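You operate a simulated robot arm through the tools that you are given. There is no shell and no other tool.

You run a simulated robot arm. Do the job below in one go: nothing can be reset, and whatever is moved stays where it is left.

TASK
Pack the blue vase in the mailing tube and push the bung home.
Fine: wind a paper wad out with the knob and put it in first, under the vase; leave the knob wound out; the tube stays in its socket.

The check looks at the end state, three seconds after you hand in, the way a careful person would. Anything else that was tipped, shoved, dropped, spilled or broken makes it a failure.

THE ROBOT
A 6-joint arm with a four-finger gripper, fixed in place. Base frame: the origin is on the floor under the middle of its stand, x ahead of it, y to its left, z up; the work surface is at about z = 0.8. Units: m, degrees, N and s.
With the tool pointing down near the work surface it reaches from about 0.1 to 0.92 m from the base axis. Its first joint turns from -166.0 to 166.0 degrees. Payload 3.43 kg.
The tool frame sits at the grasp point between the pads (the TCP): z along the fingers, y along the line on which they close. The tips reach 0.03 m beyond it. The gripper opens to 0.12 m; its body begins 0.085 m behind the TCP.
Orientation is that of the tool frame in the base frame, as a unit quaternion [w, x, y, z]. With the fingers straight down and closing along the base's y, the tool's x points along the base's -x, its y along +y and its z along -z.

THE INTERFACE
- The arm moves only by the tool play_rows. Its argument "targets" is a list of rows, each a list of 3 entries, a list of its own where there are three numbers: the shift along the base's x, y, z in m, then the turn, a rotation vector about the base's x, y, z in degrees, then the finger opening in m, from 0 to 0.12. In form: [[[dx, dy, dz], [rx, ry, rz], claw], ...]. A call has 1 to 20 rows; each row is the pose to reach, as a shift and turn from the pose commanded when the call began. A row lasts 0.2 s, in which the tool goes at most 0.05 m and 8.6 degrees; a call with a longer step from one row to the next is refused whole, and so is a gripper value outside its range. Where a pose cannot be reached the arm comes as near as it can. A force on the tool above 40 N (or 10 N above the force at the start of the call, whichever is more), or a blocked arm, ends the call early, and 0.2 s more pass. The fingers move at their own pace (about 0.1362 m/s each) and stop on an object; they squeeze with about 26 N. The grip force told is the motor's: it shows also when the fingers shut on nothing. Time passes only in rows, and 0.2 s behind the last, so rows that repeat a pose let the fingers close. It gives the time, the measured TCP pose, the force on the tool (base axes), the opening and the grip force at its end, in the units of the frame above (readings bear some noise), with the torque about the TCP (base axes, N m) and any sound that the robot's microphone picked up.
- Cameras (640 x 400 px; columns grow to the right, rows downward): "scene" is fixed at [0.225, 0.5112, 1.6286]; the picture's right is [-0.76, -0.65, 0.00], its down [-0.42, 0.48, -0.77] and it looks along [0.50, -0.58, -0.64] (base axes); focal length 359 px, centre (320, 200). "wrist" rides on the gripper at [0.071, -0.017, -0.121] in the tool frame; the picture's right is [0.23, 0.97, 0.00], its down [-0.81, 0.19, -0.55] and it looks along [-0.54, 0.13, 0.83] (tool axes); focal length 275 px, centre (320, 200). There is no depth. A picture from a camera that has moved, and an enlarged one, comes with that camera's place and axes in the base frame and with its lens. The place of the scene camera against the robot may be out by one fixed shift of up to 0.018 m in any direction.
- get_image(camera): a new picture of that camera. The clock stands still meanwhile.
- move_column(by): moves the trunk up (or, below 0, down) by that many m; the arm rides with it, the base frame stays. It gives what a move gives, with no picture.
- enlarge(camera, box): a new picture of the part [left, top, right, bottom] of that camera's present view, enlarged. The clock stands still meanwhile.
- hand_in(): hands the job in; it is judged then, once.

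Places have to be worked out from the pictures, the camera data and where the tool is seen. Open the gripper and draw the arm clear of the work before you hand the job in, unless the task says otherwise.

The tools are called after "Call:" as a command line: name --argument value ..., lists and objects as JSON in quotes. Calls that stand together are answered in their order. play_rows: Moves the arm, as the interface text tells. Its arguments: {"type":"object","properties":{"targets":{"type":"array"}},"required":["targets"]} The other tools are called the same way: move_column (by) moves the trunk up or down; get_image (camera) takes a picture; enlarge (camera, box) takes an enlarged picture of a part of a camera's view; hand_in () hands the job in.

At the start:

```text
t: 0.0
ee_pos: [0.5419, -0.0791, 1.2523]
tcp_rot: [-0.001, 0.0, 1.0, 0.0]
force: [0.4, 0.1, 0.4]
ft_torque: [-0.01, 0.05, 0.01]
grip_width: 0.1199
grasp_force: 0.1
trunk travel left (down, up): [-0.075, 0.465]
```

scene: 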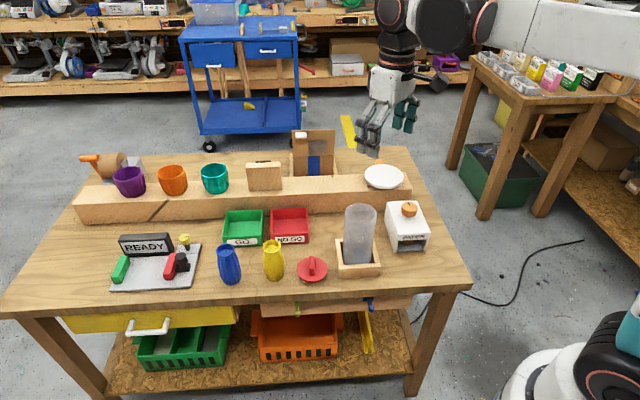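
wrist: 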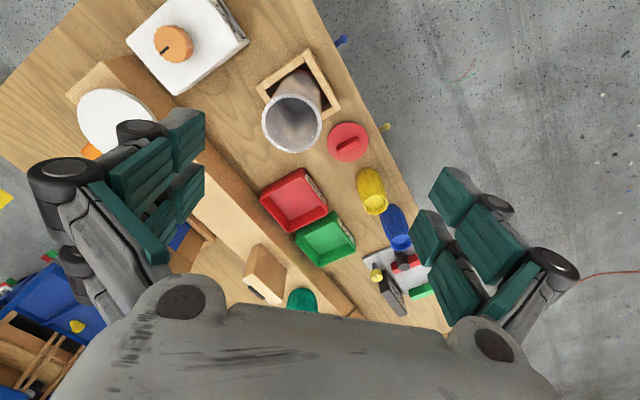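

I begin by looking closely at the work area: tube, paper dispenser with knob, blue vase, red bung.

Call:
enlarge --camera "scene" --box '[200, 180, 440, 330]'

Call:
enlarge --camera "scene" --box '[330, 185, 440, 285]'

Call:
enlarge --camera "wrist" --box '[60, 0, 440, 240]'

```text
2.67 times, centred on (320, 255) of scene
camera zoom: at [0.225, 0.5112, 1.6286], right [-0.76, -0.65, 0.0], down [-0.42, 0.48, -0.77], along [0.5, -0.58, -0.64], focal length 958 px, centre (320, 53)
```

zoom: 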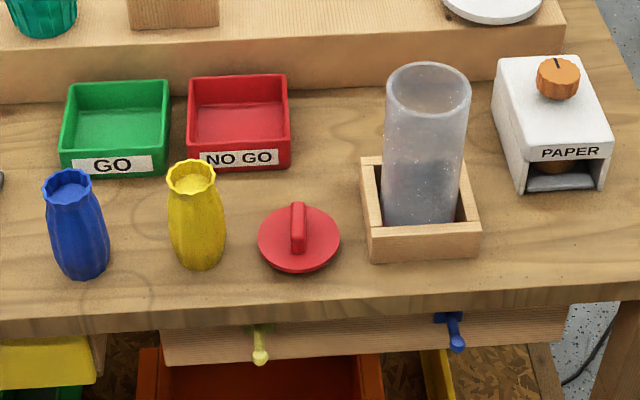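

```text
4.00 times, centred on (385, 235) of scene
camera zoom: at [0.225, 0.5112, 1.6286], right [-0.76, -0.65, 0.0], down [-0.42, 0.48, -0.77], along [0.5, -0.58, -0.64], focal length 1436 px, centre (60, 60)
```

zoom: 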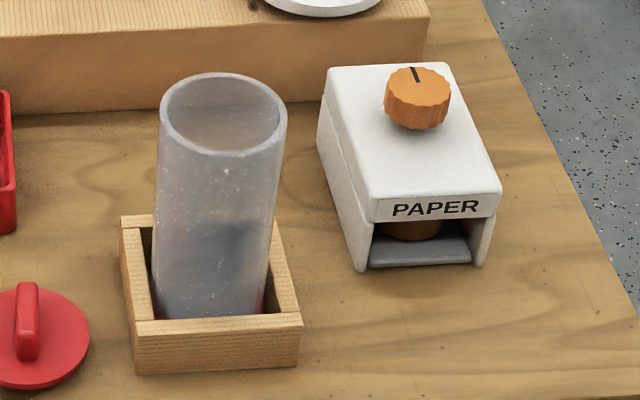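

```text
1.67 times, centred on (250, 120) of wrist
camera zoom: at [0.4705, -0.096, 1.3714], right [-0.23, 0.97, 0.0], down [0.81, 0.19, 0.55], along [0.54, 0.13, -0.83], focal length 459 px, centre (437, 333)
```

zoom: 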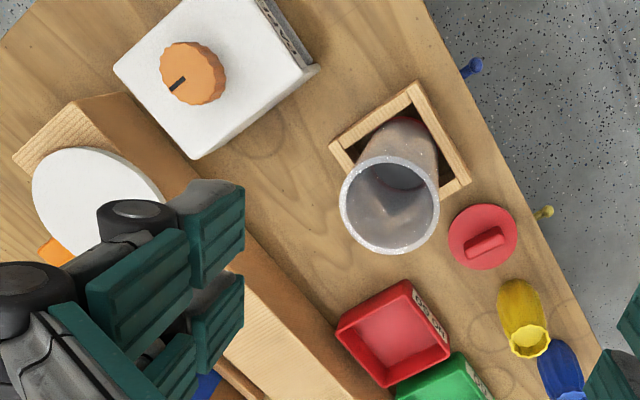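

The tube sits around (0.605, -0.10) with its rim near z≈0.98. The knob is at about (0.553, -0.295) with its top near z≈0.91, and the blue vase is near (0.83, 0.19). I'll move the wrist camera in front of the paper box to see the slot and knob before touching anything.

Call:
play_rows --targets '[[[-0.014, -0.005, -0.022], [0, 0, -6], 0.12], [[-0.028, -0.011, -0.044], [0, 0, -12], 0.12], [[-0.042, -0.016, -0.067], [0, 0, -18], 0.12], [[-0.056, -0.021, -0.089], [0, 0, -24], 0.12], [[-0.07, -0.027, -0.111], [0, 0, -30], 0.12], [[-0.083, -0.032, -0.133], [0, 0, -36], 0.12], [[-0.097, -0.037, -0.155], [0, 0, -42], 0.12], [[-0.111, -0.042, -0.178], [0, 0, -48], 0.12], [[-0.125, -0.048, -0.2], [0, 0, -54], 0.12], [[-0.139, -0.053, -0.222], [0, 0, -60], 0.12]]'

```text
t: 2.2
ee_pos: [0.4179, -0.1387, 1.0308]
tcp_rot: [0.0, 0.5, 0.866, 0.0]
force: [-0.2, 0.3, -0.3]
ft_torque: [-0.01, 0.02, 0.0]
grip_width: 0.1201
grasp_force: 0.0
trunk travel left (down, up): [-0.075, 0.465]
```

The move finished, with the TCP at about (0.418, -0.139, 1.031). I'll take a wrist view of the paper box.

Call:
get_image --camera "wrist"

Call:
get_image --camera "scene"

```text
taken
camera wrist: at [0.3679, -0.0848, 1.1507], right [0.73, 0.69, 0.0], down [0.57, -0.61, 0.55], along [0.38, -0.4, -0.83], focal length 275 px, centre (320, 200)
```

wrist: 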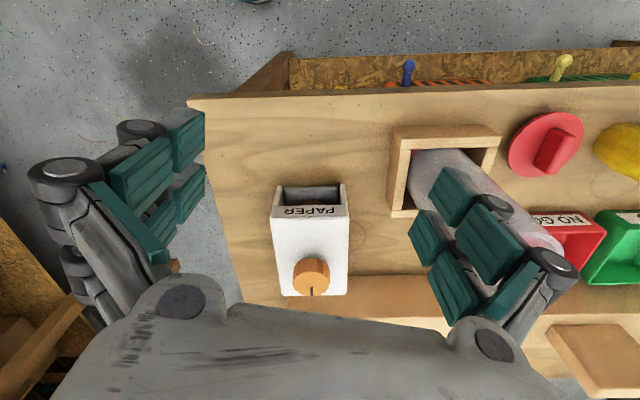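

```text
taken
```

scene: 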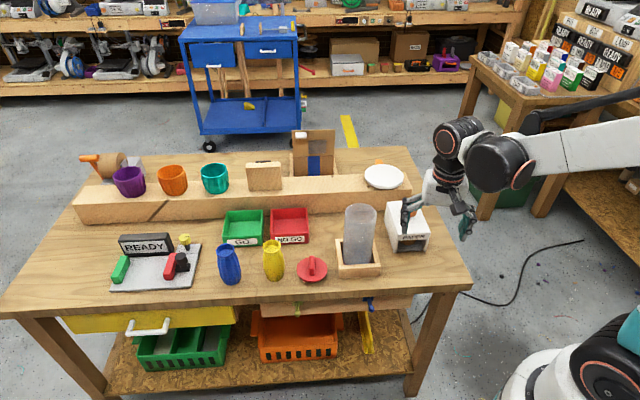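

Call:
enlarge --camera "wrist" --box '[250, 160, 380, 310]'

Call:
enlarge --camera "wrist" --box '[180, 90, 640, 380]'

```text
2.67 times, centred on (315, 235) of wrist
camera zoom: at [0.3679, -0.0848, 1.1507], right [0.73, 0.69, 0.0], down [0.57, -0.61, 0.55], along [0.38, -0.4, -0.83], focal length 734 px, centre (333, 107)
```

zoom: 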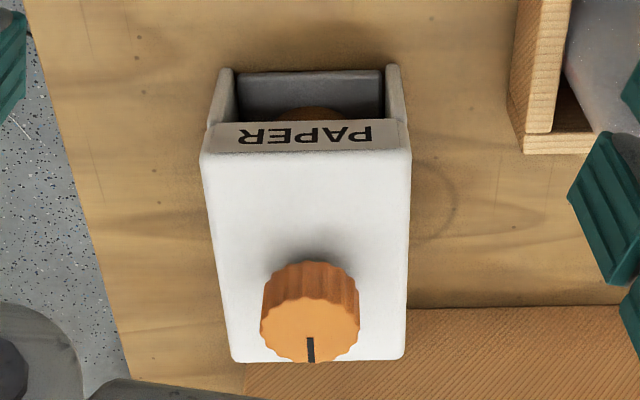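

```text
1.38 times, centred on (410, 235) of wrist
camera zoom: at [0.3679, -0.0848, 1.1507], right [0.73, 0.69, 0.0], down [0.57, -0.61, 0.55], along [0.38, -0.4, -0.83], focal length 380 px, centre (196, 152)
```

zoom: 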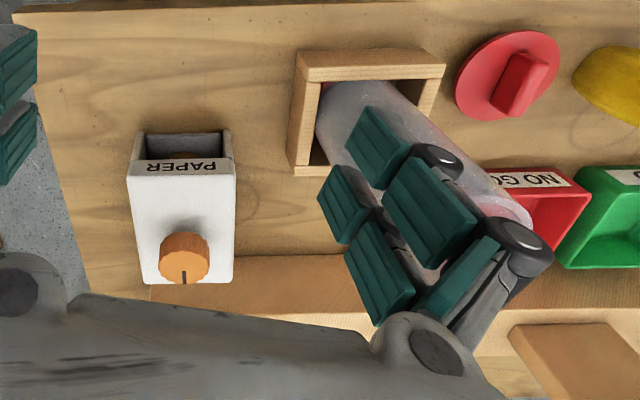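

The knob's pointer faces the back of the box, and the wad sits inside the slot. I judge the knob to be at (0.552, -0.293) with its top at z≈0.92. I'll move the TCP above it at the same height and look again to centre precisely.

Call:
play_rows --targets '[[[0.022, -0.026, 0], [0, 0, 0], 0.12], [[0.045, -0.051, 0], [0, 0, 0], 0.12], [[0.067, -0.077, 0], [0, 0, 0], 0.12], [[0.089, -0.103, 0], [0, 0, 0], 0.12], [[0.112, -0.128, 0], [0, 0, 0], 0.12], [[0.134, -0.154, 0], [0, 0, 0], 0.12], [[0.134, -0.154, 0], [0, 0, 0], 0.12], [[0.134, -0.154, 0], [0, 0, 0], 0.12]]'

Call:
get_image --camera "wrist"

```text
t: 4.0
ee_pos: [0.5352, -0.2885, 1.0293]
tcp_rot: [-0.001, 0.501, 0.865, 0.0]
force: [-0.1, 0.3, 0.5]
ft_torque: [-0.01, -0.03, 0.01]
grip_width: 0.1201
grasp_force: 0.2
trunk travel left (down, up): [-0.075, 0.465]
```

```text
taken
camera wrist: at [0.4851, -0.2337, 1.1484], right [0.73, 0.69, 0.0], down [0.57, -0.61, 0.55], along [0.38, -0.4, -0.83], focal length 275 px, centre (320, 200)
```

wrist: 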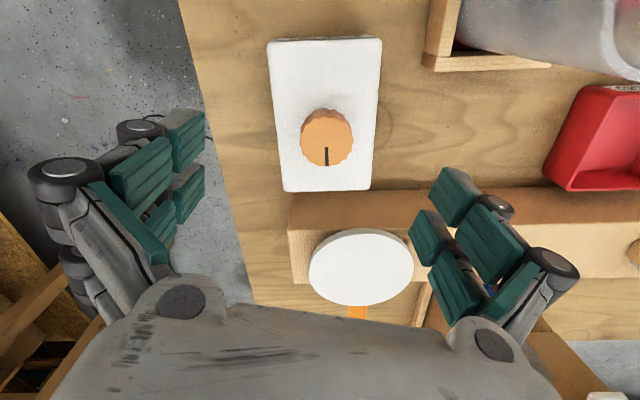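

The arm has settled at the commanded spot, about (0.537, -0.286, 1.030). I'll enlarge the knob to measure its centre.

Call:
enlarge --camera "wrist" --box '[250, 30, 410, 200]'

Call:
enlarge --camera "scene" --box '[340, 180, 450, 280]'

```text
2.35 times, centred on (330, 115) of wrist
camera zoom: at [0.4851, -0.2337, 1.1484], right [0.73, 0.69, 0.0], down [0.57, -0.61, 0.55], along [0.38, -0.4, -0.83], focal length 648 px, centre (296, 400)
```

zoom: 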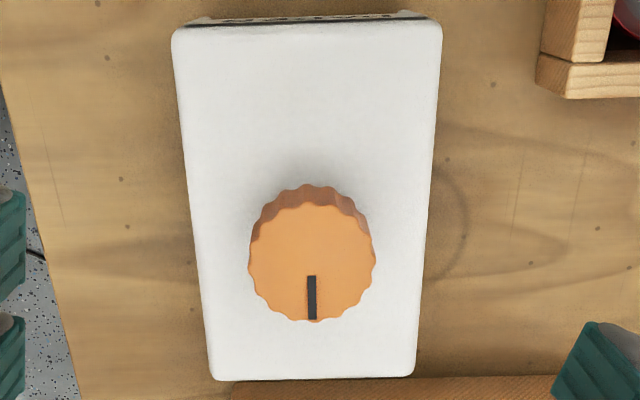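

```text
4.00 times, centred on (395, 230) of scene
camera zoom: at [0.225, 0.5112, 1.6286], right [-0.76, -0.65, 0.0], down [-0.42, 0.48, -0.77], along [0.5, -0.58, -0.64], focal length 1436 px, centre (20, 80)
```

zoom: 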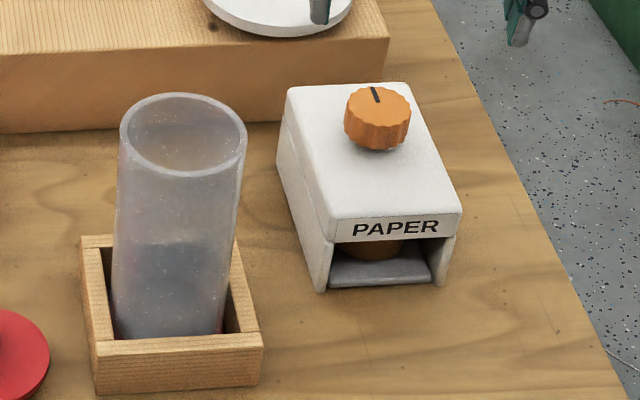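

From three wrist views, the knob centre is at about (0.5515, -0.2945). Its top is at z≈0.922, it is about 46 mm across, and the box top is at z≈0.90. I'll lower the open fingers around it so the tips end about 7 mm above the box top, then narrow to 0.07.

Call:
play_rows --targets '[[[0.0075, -0.004, -0.02], [0, 0, 0], 0.12], [[0.0155, -0.0085, -0.045], [0, 0, 0], 0.12], [[0.0155, -0.0085, -0.07], [0, 0, 0], 0.12], [[0.0155, -0.0085, -0.085], [0, 0, 0], 0.12], [[0.0155, -0.0085, -0.091], [0, 0, 0], 0.12], [[0.0155, -0.0085, -0.091], [0, 0, 0], 0.1], [[0.0155, -0.0085, -0.091], [0, 0, 0], 0.08], [[0.0155, -0.0085, -0.091], [0, 0, 0], 0.07], [[0.0155, -0.0085, -0.091], [0, 0, 0], 0.07]]'

Call:
get_image --camera "wrist"

Call:
enlarge --camera "scene" --box '[340, 150, 480, 280]'

```text
t: 6.0
ee_pos: [0.5515, -0.2943, 0.9409]
tcp_rot: [0.0, 0.5, 0.866, 0.0]
force: [-0.4, 0.0, -0.1]
ft_torque: [0.03, 0.02, 0.0]
grip_width: 0.0701
grasp_force: 0.0
trunk travel left (down, up): [-0.075, 0.465]
```

```text
taken
camera wrist: at [0.5018, -0.2415, 1.0582], right [0.73, 0.69, 0.0], down [0.57, -0.61, 0.55], along [0.38, -0.4, -0.83], focal length 275 px, centre (320, 200)
```

wrist: 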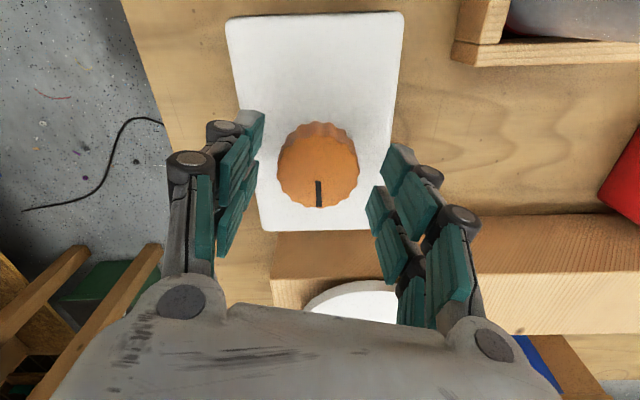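

```text
3.08 times, centred on (410, 215) of scene
camera zoom: at [0.225, 0.5112, 1.6286], right [-0.76, -0.65, 0.0], down [-0.42, 0.48, -0.77], along [0.5, -0.58, -0.64], focal length 1105 px, centre (43, 154)
```

zoom: 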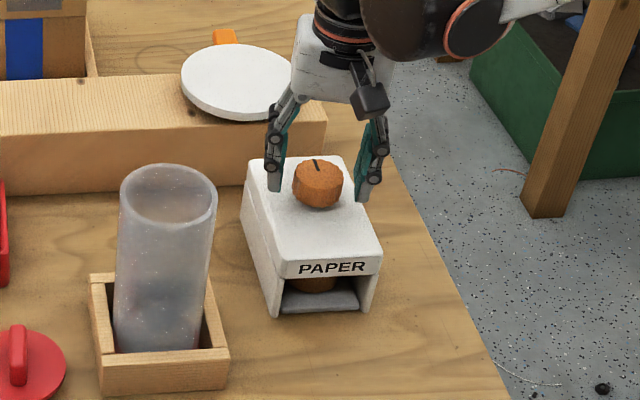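

The knob sits centred between the fingers, within about 2 mm. I'll close on it and watch the readings.

Call:
play_rows --targets '[[[0, 0, 0], [0, 0, 0], 0.055], [[0, 0, 0], [0, 0, 0], 0.045], [[0, 0, 0], [0, 0, 0], 0.035], [[0, 0, 0], [0, 0, 0], 0.035]]'

Call:
get_image --camera "wrist"

```text
t: 7.0
ee_pos: [0.551, -0.2961, 0.9398]
tcp_rot: [0.0, 0.5, 0.866, 0.0]
force: [-5.5, -2.2, -0.3]
ft_torque: [-0.19, 0.28, -0.03]
grip_width: 0.0461
grasp_force: 45.0
trunk travel left (down, up): [-0.075, 0.465]
```

```text
taken
camera wrist: at [0.5012, -0.2419, 1.0584], right [0.73, 0.69, 0.0], down [0.57, -0.61, 0.55], along [0.38, -0.4, -0.83], focal length 275 px, centre (320, 200)
```

wrist: 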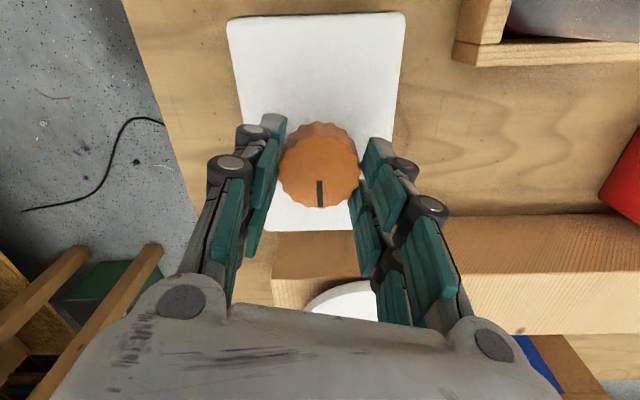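

I have a good grip: width 46 mm, with a slight 6 N side load from roughly 1 mm of off-centre. I'll relieve that and test a small counter-clockwise turn, watching torque and pointer.

Call:
play_rows --targets '[[[-0.001, -0.0006, 0], [0, 0, 0], 0.035], [[-0.001, -0.0006, 0], [0, 0, 4], 0.035], [[-0.001, -0.0006, 0], [0, 0, 8], 0.035], [[-0.001, -0.0006, 0], [0, 0, 12], 0.035], [[-0.001, -0.0006, 0], [0, 0, 12], 0.035]]'

Call:
enlarge --camera "wrist" --box '[200, 0, 440, 230]'

Call:
enlarge --camera "scene" --box '[340, 180, 450, 280]'

```text
t: 8.2
ee_pos: [0.5497, -0.2964, 0.9393]
tcp_rot: [0.0, 0.406, 0.914, 0.001]
force: [0.5, -8.6, 8.8]
ft_torque: [-0.18, 0.17, -0.51]
grip_width: 0.0459
grasp_force: 44.9
trunk travel left (down, up): [-0.075, 0.465]
```

```text
1.74 times, centred on (320, 115) of wrist
camera zoom: at [0.4912, -0.2542, 1.0582], right [0.57, 0.82, 0.0], down [0.69, -0.47, 0.55], along [0.46, -0.31, -0.83], focal length 479 px, centre (320, 348)
```

zoom: 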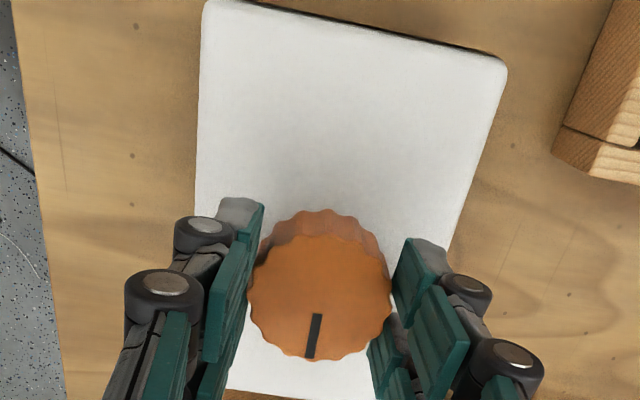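

```text
4.00 times, centred on (395, 230) of scene
camera zoom: at [0.225, 0.5112, 1.6286], right [-0.76, -0.65, 0.0], down [-0.42, 0.48, -0.77], along [0.5, -0.58, -0.64], focal length 1436 px, centre (20, 80)
```

zoom: 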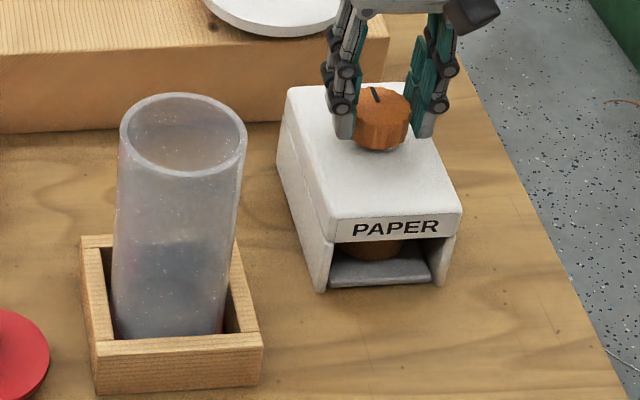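

The pointer did not turn: it kept its angle relative to the box, and the torque read -0.5 Nm. Counter-clockwise looks like the stop, so I'll go back and test clockwise.

Call:
play_rows --targets '[[[0, 0, 0], [0, 0, -6], 0.035], [[0, 0, 0], [0, 0, -12], 0.035], [[0, 0, 0], [0, 0, -18], 0.035], [[0, 0, 0], [0, 0, -24], 0.035], [[0, 0, 0], [0, 0, -30], 0.035], [[0, 0, 0], [0, 0, -30], 0.035]]'

Call:
enlarge --camera "wrist" --box '[200, 0, 440, 230]'

Call:
enlarge --camera "scene" --box '[340, 180, 450, 280]'

```text
t: 9.6
ee_pos: [0.5515, -0.2961, 0.9385]
tcp_rot: [0.0, 0.629, 0.777, 0.001]
force: [15.7, -18.5, 30.7]
ft_torque: [-0.66, -0.52, -0.03]
grip_width: 0.0458
grasp_force: 44.3
trunk travel left (down, up): [-0.075, 0.465]
```

```text
1.74 times, centred on (320, 115) of wrist
camera zoom: at [0.5203, -0.2294, 1.0579], right [0.9, 0.43, 0.0], down [0.36, -0.75, 0.55], along [0.24, -0.5, -0.83], focal length 479 px, centre (320, 348)
```

zoom: 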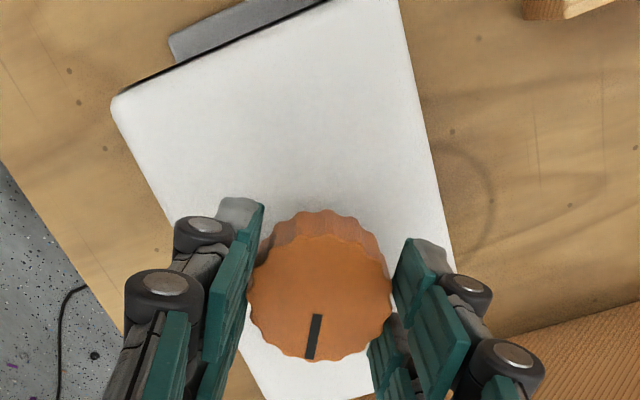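

```text
4.00 times, centred on (395, 230) of scene
camera zoom: at [0.225, 0.5112, 1.6286], right [-0.76, -0.65, 0.0], down [-0.42, 0.48, -0.77], along [0.5, -0.58, -0.64], focal length 1436 px, centre (20, 80)
```

zoom: 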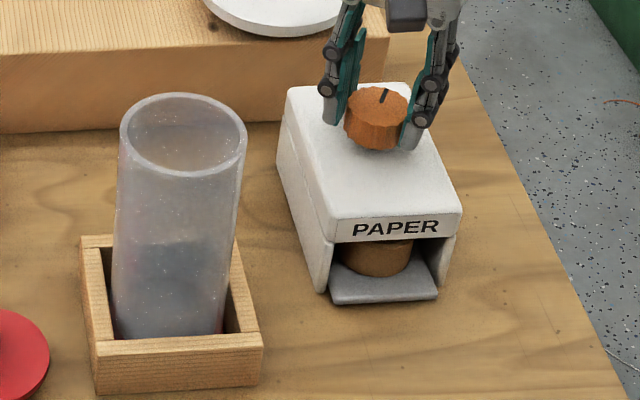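

Clockwise is right: the grey tray with the paper wad is sliding out. The side and vertical load on the tool has grown to about 39 N, so I'll release the knob to relieve it and check the alignment before continuing.

Call:
play_rows --targets '[[[0, 0, 0], [0, 0, -30], 0.05], [[0, 0, 0], [0, 0, -30], 0.07], [[0, 0, 0], [0, 0, -30], 0.07]]'

Call:
get_image --camera "wrist"

Call:
enlarge --camera "scene" --box '[340, 180, 450, 280]'

```text
refused: row 1 steps farther than a row can; nothing moved
```

```text
taken
camera wrist: at [0.5203, -0.2294, 1.0579], right [0.9, 0.43, 0.0], down [0.36, -0.75, 0.55], along [0.24, -0.5, -0.83], focal length 275 px, centre (320, 200)
```

wrist: 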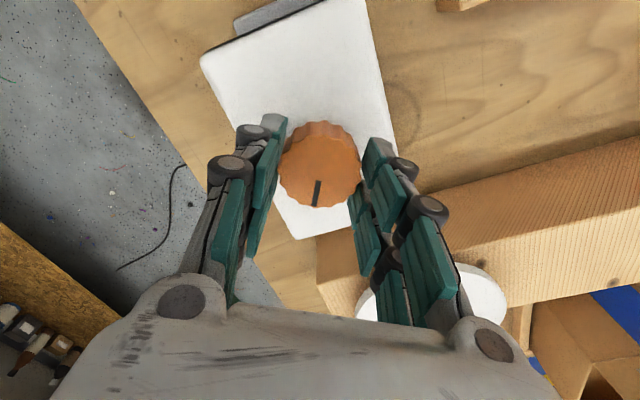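

```text
4.00 times, centred on (395, 230) of scene
camera zoom: at [0.225, 0.5112, 1.6286], right [-0.76, -0.65, 0.0], down [-0.42, 0.48, -0.77], along [0.5, -0.58, -0.64], focal length 1436 px, centre (20, 80)
```

zoom: 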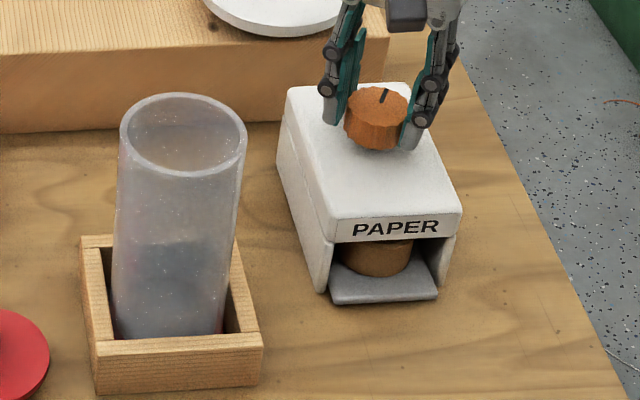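

The refusal was my mistake: turns are counted from the current pose, so no turn is needed here. I'll open in place.

Call:
play_rows --targets '[[[0, 0, 0], [0, 0, 0], 0.05], [[0, 0, 0], [0, 0, 0], 0.07], [[0, 0, 0], [0, 0, 0], 0.07]]'

Call:
get_image --camera "wrist"

Call:
enlarge --camera "scene" --box '[340, 180, 450, 280]'

```text
t: 10.4
ee_pos: [0.5512, -0.2949, 0.9387]
tcp_rot: [0.001, 0.629, 0.777, 0.0]
force: [-0.9, -0.5, 0.1]
ft_torque: [-0.02, -0.02, 0.02]
grip_width: 0.07
grasp_force: 0.0
trunk travel left (down, up): [-0.075, 0.465]
```

```text
taken
camera wrist: at [0.5199, -0.2285, 1.0574], right [0.9, 0.43, 0.0], down [0.36, -0.75, 0.55], along [0.24, -0.5, -0.83], focal length 275 px, centre (320, 200)
```

wrist: 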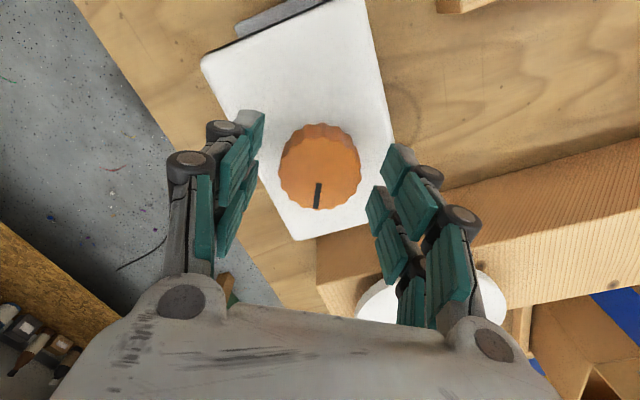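

```text
4.00 times, centred on (395, 230) of scene
camera zoom: at [0.225, 0.5112, 1.6286], right [-0.76, -0.65, 0.0], down [-0.42, 0.48, -0.77], along [0.5, -0.58, -0.64], focal length 1436 px, centre (20, 80)
```

zoom: 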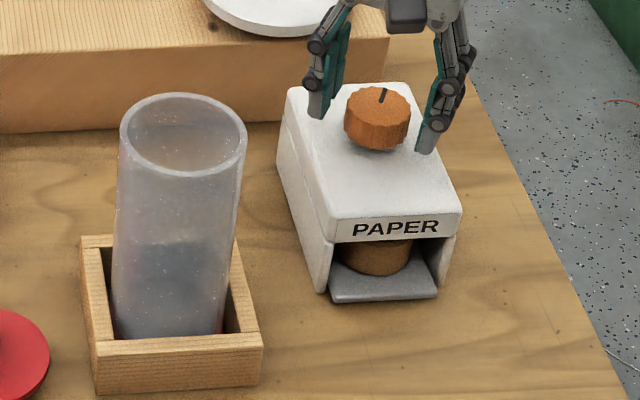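

The knob stays where it was turned and the load is gone. I'll grip it again and turn another 24° clockwise, checking the load.

Call:
play_rows --targets '[[[0, 0, 0], [0, 0, 0], 0.05], [[0, 0, 0], [0, 0, 0], 0.04], [[0, 0, 0], [0, 0, 0], 0.035], [[0, 0, 0], [0, 0, 0], 0.035]]'

Call:
play_rows --targets '[[[0, 0, 0], [0, 0, -6], 0.035], [[0, 0, 0], [0, 0, -12], 0.035], [[0, 0, 0], [0, 0, -12], 0.035]]'

```text
t: 11.4
ee_pos: [0.5522, -0.2958, 0.9384]
tcp_rot: [0.0, 0.63, 0.777, 0.0]
force: [-1.3, -0.2, 0.9]
ft_torque: [-0.02, -0.06, 0.01]
grip_width: 0.0463
grasp_force: 45.2
trunk travel left (down, up): [-0.075, 0.465]
```

```text
t: 12.2
ee_pos: [0.5521, -0.2961, 0.9389]
tcp_rot: [0.0, 0.707, 0.707, 0.0]
force: [6.2, -3.3, -2.1]
ft_torque: [0.02, -0.32, 0.02]
grip_width: 0.0464
grasp_force: 45.0
trunk travel left (down, up): [-0.075, 0.465]
```

The load is small this time. I'll continue another 24° clockwise.

Call:
play_rows --targets '[[[0, 0, 0], [0, 0, -6], 0.035], [[0, 0, 0], [0, 0, -12], 0.035], [[0, 0, 0], [0, 0, -18], 0.035], [[0, 0, 0], [0, 0, -24], 0.035], [[0, 0, 0], [0, 0, -24], 0.035]]'

Call:
enlarge --camera "scene" --box '[340, 180, 450, 280]'

```text
t: 13.4
ee_pos: [0.5515, -0.2959, 0.9393]
tcp_rot: [-0.001, 0.839, 0.545, -0.001]
force: [2.6, 3.0, -15.8]
ft_torque: [0.16, 0.03, 0.0]
grip_width: 0.0462
grasp_force: 45.7
trunk travel left (down, up): [-0.075, 0.465]
```

```text
4.00 times, centred on (395, 230) of scene
camera zoom: at [0.225, 0.5112, 1.6286], right [-0.76, -0.65, 0.0], down [-0.42, 0.48, -0.77], along [0.5, -0.58, -0.64], focal length 1436 px, centre (20, 80)
```

zoom: 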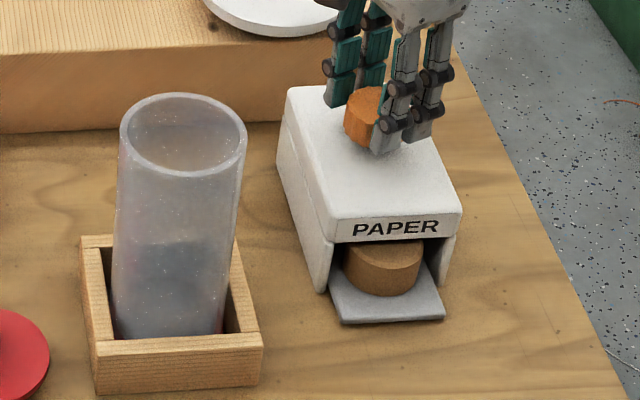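

The wad is coming out well. I'll release, re-grip to drop the built-up load, and turn further.

Call:
play_rows --targets '[[[0, 0, 0], [0, 0, 0], 0.06], [[0, 0, 0], [0, 0, 0], 0.06], [[0, 0, 0], [0, 0, 0], 0.045], [[0, 0, 0], [0, 0, 0], 0.035], [[0, 0, 0], [0, 0, 0], 0.035], [[0, 0, 0], [0, 0, -6], 0.035], [[0, 0, 0], [0, 0, -12], 0.035], [[0, 0, 0], [0, 0, -18], 0.035], [[0, 0, 0], [0, 0, -24], 0.035], [[0, 0, 0], [0, 0, -30], 0.035], [[0, 0, 0], [0, 0, -30], 0.035]]'

Call:
enlarge --camera "scene" --box '[340, 180, 450, 280]'

Call:
get_image --camera "wrist"

```text
t: 15.8
ee_pos: [0.5527, -0.2965, 0.9394]
tcp_rot: [-0.001, 0.951, 0.309, 0.0]
force: [2.6, -5.8, -3.7]
ft_torque: [0.03, -0.35, 0.0]
grip_width: 0.0461
grasp_force: 45.4
trunk travel left (down, up): [-0.075, 0.465]
```

```text
4.00 times, centred on (395, 230) of scene
camera zoom: at [0.225, 0.5112, 1.6286], right [-0.76, -0.65, 0.0], down [-0.42, 0.48, -0.77], along [0.5, -0.58, -0.64], focal length 1436 px, centre (20, 80)
```

zoom: 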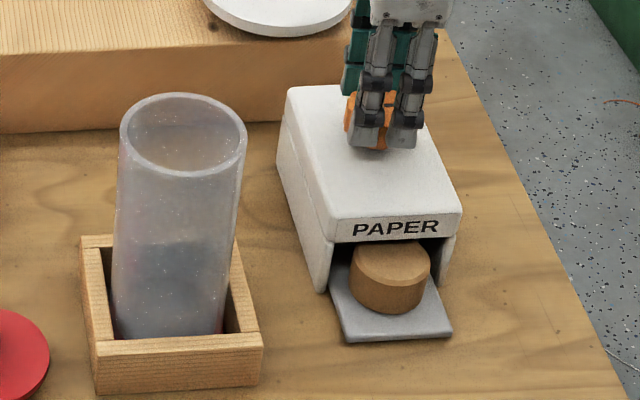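

```text
taken
camera wrist: at [0.6004, -0.2405, 1.0584], right [0.76, -0.65, 0.0], down [-0.54, -0.63, 0.55], along [-0.36, -0.42, -0.83], focal length 275 px, centre (320, 200)
```

wrist: 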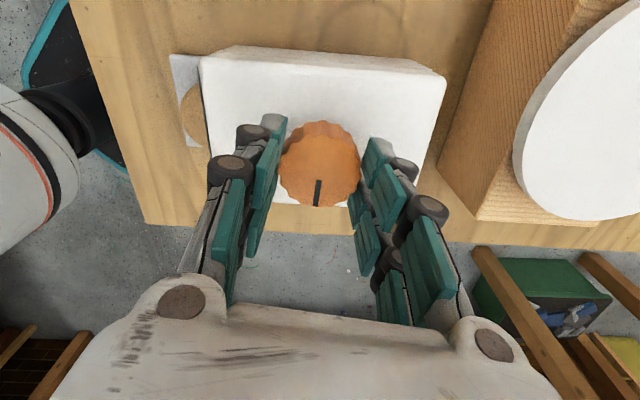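

The wad is nearly clear and the tray keeps moving. I'll turn on by another 30°.

Call:
play_rows --targets '[[[0, 0, 0], [0, 0, -6], 0.035], [[0, 0, 0], [0, 0, -12], 0.035], [[0, 0, 0], [0, 0, -18], 0.035], [[0, 0, 0], [0, 0, -24], 0.035], [[0, 0, 0], [0, 0, -30], 0.035], [[0, 0, 0], [0, 0, -30], 0.035]]'

Call:
enlarge --camera "scene" --box '[340, 180, 450, 280]'

Call:
get_image --camera "wrist"

```text
t: 17.2
ee_pos: [0.5529, -0.2965, 0.9396]
tcp_rot: [0.0, 0.999, 0.053, 0.0]
force: [14.7, -16.0, 14.0]
ft_torque: [-0.78, -0.15, 0.03]
grip_width: 0.0462
grasp_force: 44.4
trunk travel left (down, up): [-0.075, 0.465]
```

```text
4.00 times, centred on (395, 230) of scene
camera zoom: at [0.225, 0.5112, 1.6286], right [-0.76, -0.65, 0.0], down [-0.42, 0.48, -0.77], along [0.5, -0.58, -0.64], focal length 1436 px, centre (20, 80)
```

zoom: 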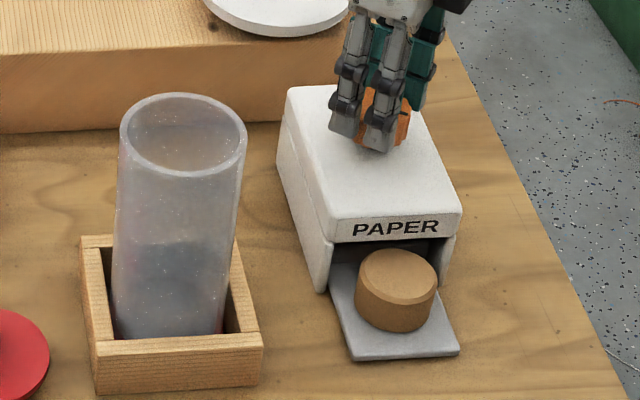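

```text
taken
camera wrist: at [0.6215, -0.272, 1.0584], right [0.33, -0.94, 0.0], down [-0.79, -0.27, 0.55], along [-0.52, -0.18, -0.83], focal length 275 px, centre (320, 200)
```

wrist: 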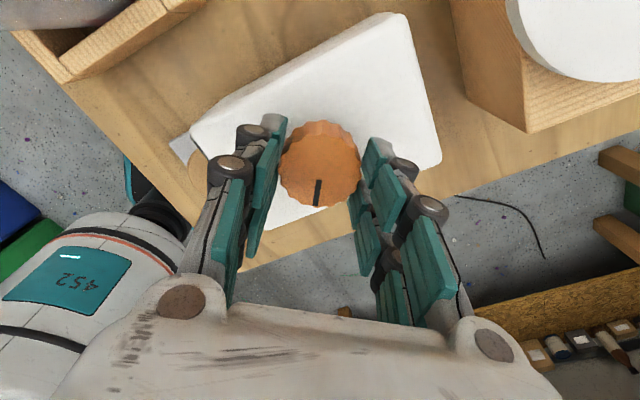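

The wad is now fully clear on the tray. The end stop isn't reached yet, so I'll open, swing the wrist back 84°, re-grip, and then wind the rest to the stop.

Call:
play_rows --targets '[[[0, 0, 0], [0, 0, 0], 0.06], [[0, 0, 0], [0, 0, 0], 0.08], [[0, 0, 0], [0, 0, 7], 0.08], [[0, 0, 0], [0, 0, 14], 0.08], [[0, 0, 0], [0, 0, 21], 0.08], [[0, 0, 0], [0, 0, 28], 0.08], [[0, 0, 0], [0, 0, 35], 0.08], [[0, 0, 0], [0, 0, 42], 0.08], [[0, 0, 0], [0, 0, 49], 0.08], [[0, 0, 0], [0, 0, 56], 0.08], [[0, 0, 0], [0, 0, 63], 0.08], [[0, 0, 0], [0, 0, 70], 0.08], [[0, 0, 0], [0, 0, 77], 0.08], [[0, 0, 0], [0, 0, 84], 0.08], [[0, 0, 0], [0, 0, 84], 0.08]]'

Call:
get_image --camera "wrist"

```text
t: 20.4
ee_pos: [0.5508, -0.2945, 0.9394]
tcp_rot: [-0.001, 0.707, 0.708, 0.0]
force: [0.2, -0.2, 0.0]
ft_torque: [-0.01, 0.01, 0.01]
grip_width: 0.0803
grasp_force: 0.1
trunk travel left (down, up): [-0.075, 0.465]
```

```text
taken
camera wrist: at [0.5346, -0.2229, 1.0585], right [0.97, 0.23, 0.0], down [0.19, -0.81, 0.55], along [0.13, -0.54, -0.83], focal length 275 px, centre (320, 200)
```

wrist: 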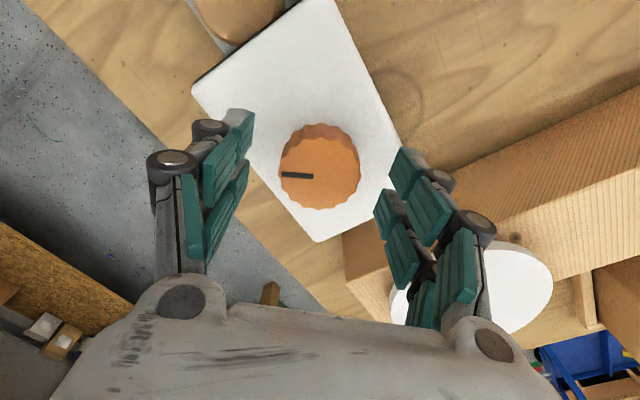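

The pointer has turned about 120° from its start. I'll re-grip and wind on 24° to feel for the stop.

Call:
play_rows --targets '[[[0, 0, 0], [0, 0, 0], 0.06], [[0, 0, 0], [0, 0, 0], 0.045], [[0, 0, 0], [0, 0, 0], 0.035], [[0, 0, 0], [0, 0, 0], 0.035], [[0, 0, 0], [0, 0, -6], 0.035], [[0, 0, 0], [0, 0, -12], 0.035], [[0, 0, 0], [0, 0, -18], 0.035], [[0, 0, 0], [0, 0, -24], 0.035], [[0, 0, 0], [0, 0, -24], 0.035]]'

Call:
enlarge --camera "scene" --box '[340, 180, 450, 280]'

Call:
get_image --camera "wrist"

```text
t: 22.4
ee_pos: [0.5523, -0.2971, 0.9394]
tcp_rot: [-0.001, 0.839, 0.545, 0.0]
force: [9.4, -7.1, -6.0]
ft_torque: [-0.66, -0.29, 0.94]
grip_width: 0.046
grasp_force: 45.1
trunk travel left (down, up): [-0.075, 0.465]
```

```text
4.00 times, centred on (395, 230) of scene
camera zoom: at [0.225, 0.5112, 1.6286], right [-0.76, -0.65, 0.0], down [-0.42, 0.48, -0.77], along [0.5, -0.58, -0.64], focal length 1436 px, centre (20, 80)
```

zoom: 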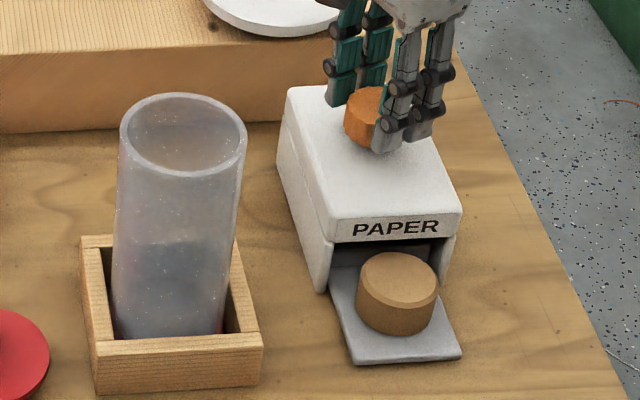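

```text
taken
camera wrist: at [0.5658, -0.224, 1.0576], right [0.98, -0.19, 0.0], down [-0.15, -0.82, 0.55], along [-0.1, -0.54, -0.83], focal length 275 px, centre (320, 200)
```

wrist: 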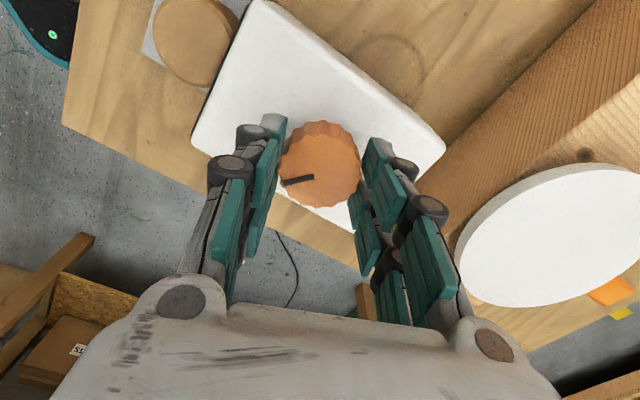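

The torque reached 0.94 Nm and the fingers slipped, so the knob is at its stop and fully wound out. I'll release and lift straight up.

Call:
play_rows --targets '[[[0, 0, 0], [0, 0, 0], 0.06], [[0, 0, 0], [0, 0, 0], 0.09], [[0, 0, 0], [0, 0, 0], 0.09], [[0, 0, 0.03], [0, 0, 0], 0.09], [[0, 0, 0.07], [0, 0, 0], 0.12], [[0, 0, 0.11], [0, 0, 0], 0.12], [[0, 0, 0.14], [0, 0, 0], 0.12], [[0, 0, 0.14], [0, 0, 0], 0.12]]'

Call:
get_image --camera "wrist"

Call:
enlarge --camera "scene" --box '[340, 180, 450, 280]'

```text
t: 24.2
ee_pos: [0.5518, -0.2955, 1.0802]
tcp_rot: [0.0, 0.838, 0.545, 0.0]
force: [0.0, 0.6, 0.3]
ft_torque: [0.01, -0.04, 0.0]
grip_width: 0.1196
grasp_force: 0.1
trunk travel left (down, up): [-0.075, 0.465]
```

```text
taken
camera wrist: at [0.5646, -0.2231, 1.1986], right [0.98, -0.18, 0.0], down [-0.15, -0.82, 0.55], along [-0.1, -0.54, -0.83], focal length 275 px, centre (320, 200)
```

wrist: 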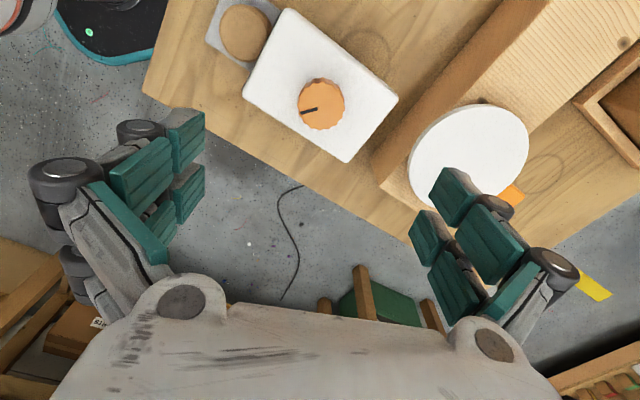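

```text
4.00 times, centred on (395, 230) of scene
camera zoom: at [0.225, 0.5112, 1.6286], right [-0.76, -0.65, 0.0], down [-0.42, 0.48, -0.77], along [0.5, -0.58, -0.64], focal length 1436 px, centre (20, 80)
```

zoom: 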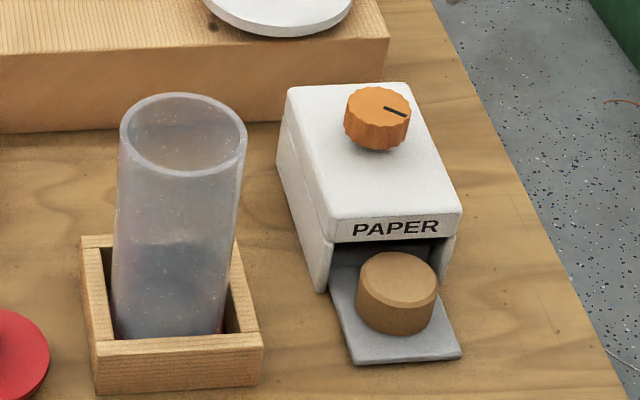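

The knob is wound and the wad stands free on the tray near (0.481, -0.222). I'll move above it, turning the gripper so the fingers close parallel to the box front, and look again for the exact centre.

Call:
play_rows --targets '[[[-0.007, 0.0073, 0], [0, 0, 6.9], 0.12], [[-0.0141, 0.0146, 0], [0, 0, 13.7], 0.12], [[-0.0212, 0.0219, 0], [0, 0, 20.6], 0.12], [[-0.0282, 0.0292, 0], [0, 0, 27.4], 0.12], [[-0.0353, 0.0365, 0], [0, 0, 34.3], 0.12], [[-0.0423, 0.0438, -0.01], [0, 0, 41.1], 0.12], [[-0.0494, 0.0511, -0.02], [0, 0, 48], 0.12], [[-0.0564, 0.0584, -0.03], [0, 0, 54.8], 0.12], [[-0.0635, 0.0657, -0.04], [0, 0, 61.7], 0.12], [[-0.0705, 0.073, -0.05], [0, 0, 68.5], 0.12], [[-0.0705, 0.073, -0.05], [0, 0, 68.5], 0.12], [[-0.0705, 0.073, -0.05], [0, 0, 68.5], 0.12]]'

Call:
get_image --camera "wrist"

Call:
enlarge --camera "wrist" --box '[240, 60, 400, 220]'

```text
t: 26.8
ee_pos: [0.4793, -0.2223, 1.0281]
tcp_rot: [-0.001, 0.386, 0.923, 0.0]
force: [-0.2, 0.7, 0.2]
ft_torque: [-0.02, 0.02, 0.05]
grip_width: 0.12
grasp_force: 0.2
trunk travel left (down, up): [-0.075, 0.465]
```

```text
taken
camera wrist: at [0.4186, -0.184, 1.1477], right [0.53, 0.85, 0.0], down [0.71, -0.44, 0.55], along [0.47, -0.29, -0.83], focal length 275 px, centre (320, 200)
```

wrist: 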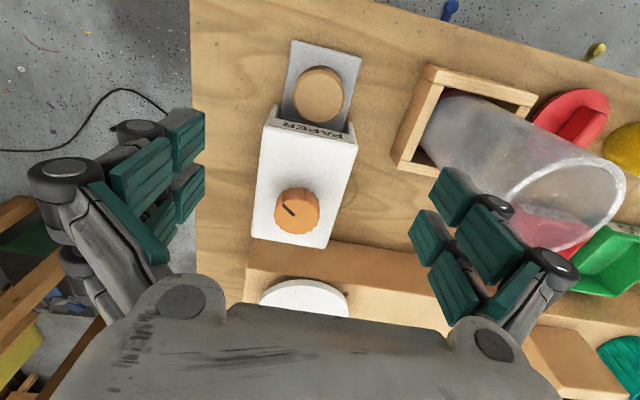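

```text
2.50 times, centred on (320, 140) of wrist
camera zoom: at [0.4186, -0.184, 1.1477], right [0.53, 0.85, 0.0], down [0.71, -0.44, 0.55], along [0.47, -0.29, -0.83], focal length 688 px, centre (320, 350)
```

zoom: 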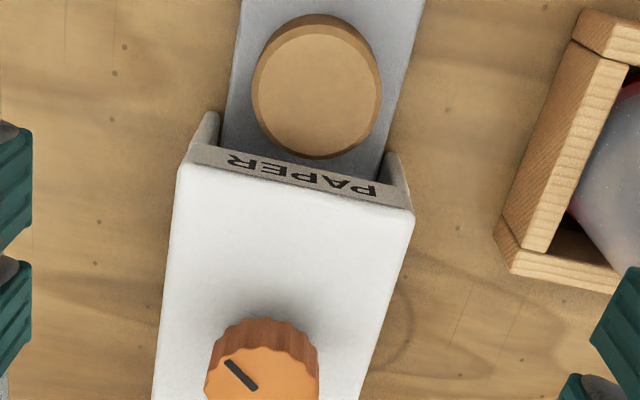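

The wad's top centre is at about (0.480, -0.223, 0.838) and it is about 55 mm across, directly below the TCP. I'll descend with fingers wide so the tips stop around z≈0.82, then look before closing.

Call:
play_rows --targets '[[[-0.001, 0.0005, -0.04], [0, 0, 0], 0.12], [[-0.002, 0.0005, -0.08], [0, 0, 0], 0.12], [[-0.002, 0.0005, -0.12], [0, 0, 0], 0.12], [[-0.002, 0.0005, -0.15], [0, 0, 0], 0.12], [[-0.002, 0.0005, -0.168], [0, 0, 0], 0.12], [[-0.002, 0.0005, -0.177], [0, 0, 0], 0.12], [[-0.002, 0.0005, -0.177], [0, 0, 0], 0.1], [[-0.002, 0.0005, -0.177], [0, 0, 0], 0.09], [[-0.002, 0.0005, -0.177], [0, 0, 0], 0.08], [[-0.002, 0.0005, -0.177], [0, 0, 0], 0.08]]'

Call:
get_image --camera "wrist"

Call:
enlarge --camera "scene" --box '[340, 180, 450, 280]'

```text
t: 29.0
ee_pos: [0.4779, -0.2216, 0.8524]
tcp_rot: [0.0, 0.387, 0.922, 0.0]
force: [-0.3, 0.2, 1.3]
ft_torque: [-0.03, -0.01, 0.01]
grip_width: 0.08
grasp_force: 0.0
trunk travel left (down, up): [-0.075, 0.465]
```

```text
taken
camera wrist: at [0.4159, -0.1823, 0.9719], right [0.53, 0.85, 0.0], down [0.71, -0.44, 0.55], along [0.47, -0.29, -0.83], focal length 275 px, centre (320, 200)
```

wrist: 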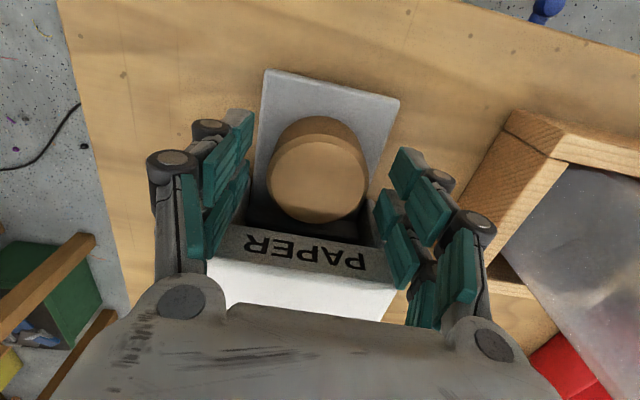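

```text
4.00 times, centred on (395, 230) of scene
camera zoom: at [0.225, 0.5112, 1.6286], right [-0.76, -0.65, 0.0], down [-0.42, 0.48, -0.77], along [0.5, -0.58, -0.64], focal length 1436 px, centre (20, 80)
```

zoom: 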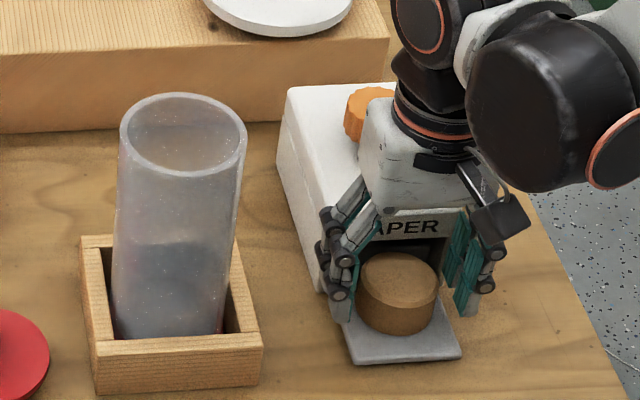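

The fingers straddle the wad with no contact force. I'll close on it.

Call:
play_rows --targets '[[[0, 0, 0], [0, 0, 0], 0.068], [[0, 0, 0], [0, 0, 0], 0.058], [[0, 0, 0], [0, 0, 0], 0.05], [[0, 0, 0], [0, 0, 0], 0.045], [[0, 0, 0], [0, 0, 0], 0.045]]'

Call:
get_image --camera "wrist"

Call:
enlarge --camera "scene" --box '[340, 180, 450, 280]'

```text
t: 30.2
ee_pos: [0.4777, -0.222, 0.8531]
tcp_rot: [0.001, 0.386, 0.922, 0.0]
force: [0.3, -0.3, 2.1]
ft_torque: [-0.02, -0.01, 0.0]
grip_width: 0.0532
grasp_force: 26.2
trunk travel left (down, up): [-0.075, 0.465]
```

```text
taken
camera wrist: at [0.4159, -0.1823, 0.972], right [0.53, 0.85, 0.0], down [0.71, -0.44, 0.55], along [0.47, -0.29, -0.83], focal length 275 px, centre (320, 200)
```

wrist: 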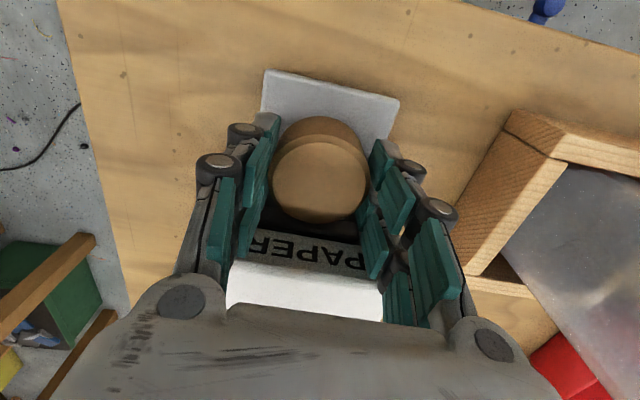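

```text
4.00 times, centred on (395, 230) of scene
camera zoom: at [0.225, 0.5112, 1.6286], right [-0.76, -0.65, 0.0], down [-0.42, 0.48, -0.77], along [0.5, -0.58, -0.64], focal length 1436 px, centre (20, 80)
```

zoom: 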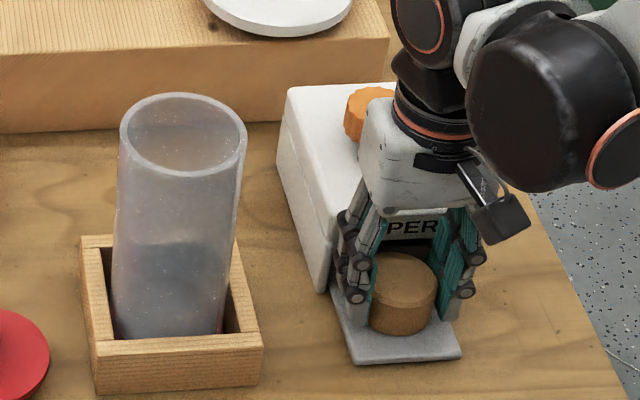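

The grip is firm at 53 mm. I'll lift straight up, slowly at first, to well above the tube rim.

Call:
play_rows --targets '[[[0, 0, 0.01], [0, 0, 0], 0.045], [[0, 0, 0.03], [0, 0, 0], 0.045], [[0, 0, 0.07], [0, 0, 0], 0.045], [[0, 0, 0.11], [0, 0, 0], 0.045], [[0, 0, 0.15], [0, 0, 0], 0.045], [[0, 0, 0.19], [0, 0, 0], 0.045], [[0, 0, 0.22], [0, 0, 0], 0.045], [[0, 0, 0.23], [0, 0, 0], 0.045], [[0, 0, 0.23], [0, 0, 0], 0.045]]'

Call:
get_image --camera "wrist"

Call:
get_image --camera "scene"

```text
t: 32.2
ee_pos: [0.4793, -0.221, 1.0821]
tcp_rot: [0.0, 0.386, 0.922, 0.0]
force: [0.0, -0.1, -1.0]
ft_torque: [0.01, 0.0, 0.0]
grip_width: 0.0528
grasp_force: 25.8
trunk travel left (down, up): [-0.075, 0.465]
```

```text
taken
camera wrist: at [0.4173, -0.1814, 1.201], right [0.53, 0.85, 0.0], down [0.71, -0.44, 0.55], along [0.47, -0.29, -0.83], focal length 275 px, centre (320, 200)
```

wrist: 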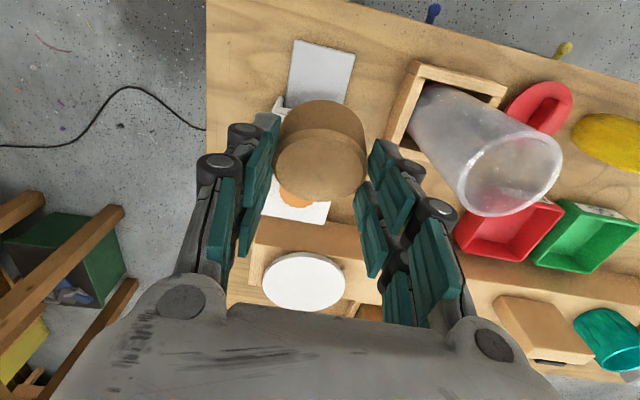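

```text
taken
```

scene: 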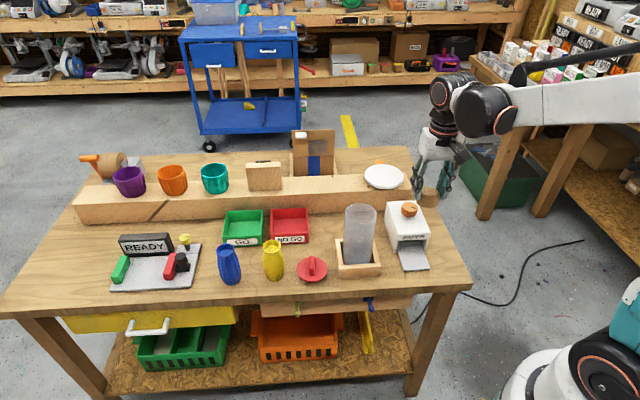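

The wad is held. I'll enlarge the tube rim to measure its centre from here.

Call:
enlarge --camera "wrist" --box '[390, 50, 590, 250]'

Call:
enlarge --camera "scene" --box '[325, 195, 395, 285]'

```text
2.00 times, centred on (490, 150) of wrist
camera zoom: at [0.4173, -0.1814, 1.201], right [0.53, 0.85, 0.0], down [0.71, -0.44, 0.55], along [0.47, -0.29, -0.83], focal length 551 px, centre (-20, 300)
```

zoom: 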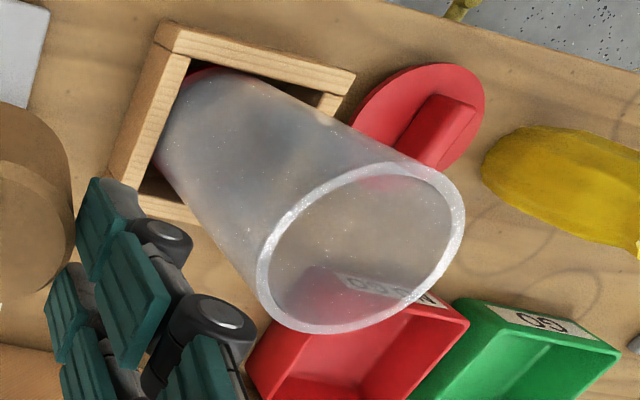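

```text
4.44 times, centred on (360, 240) of scene
camera zoom: at [0.225, 0.5112, 1.6286], right [-0.76, -0.65, 0.0], down [-0.42, 0.48, -0.77], along [0.5, -0.58, -0.64], focal length 1596 px, centre (142, 22)
```

zoom: 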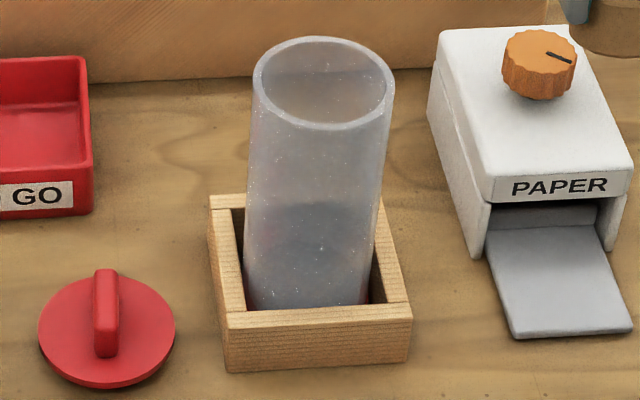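

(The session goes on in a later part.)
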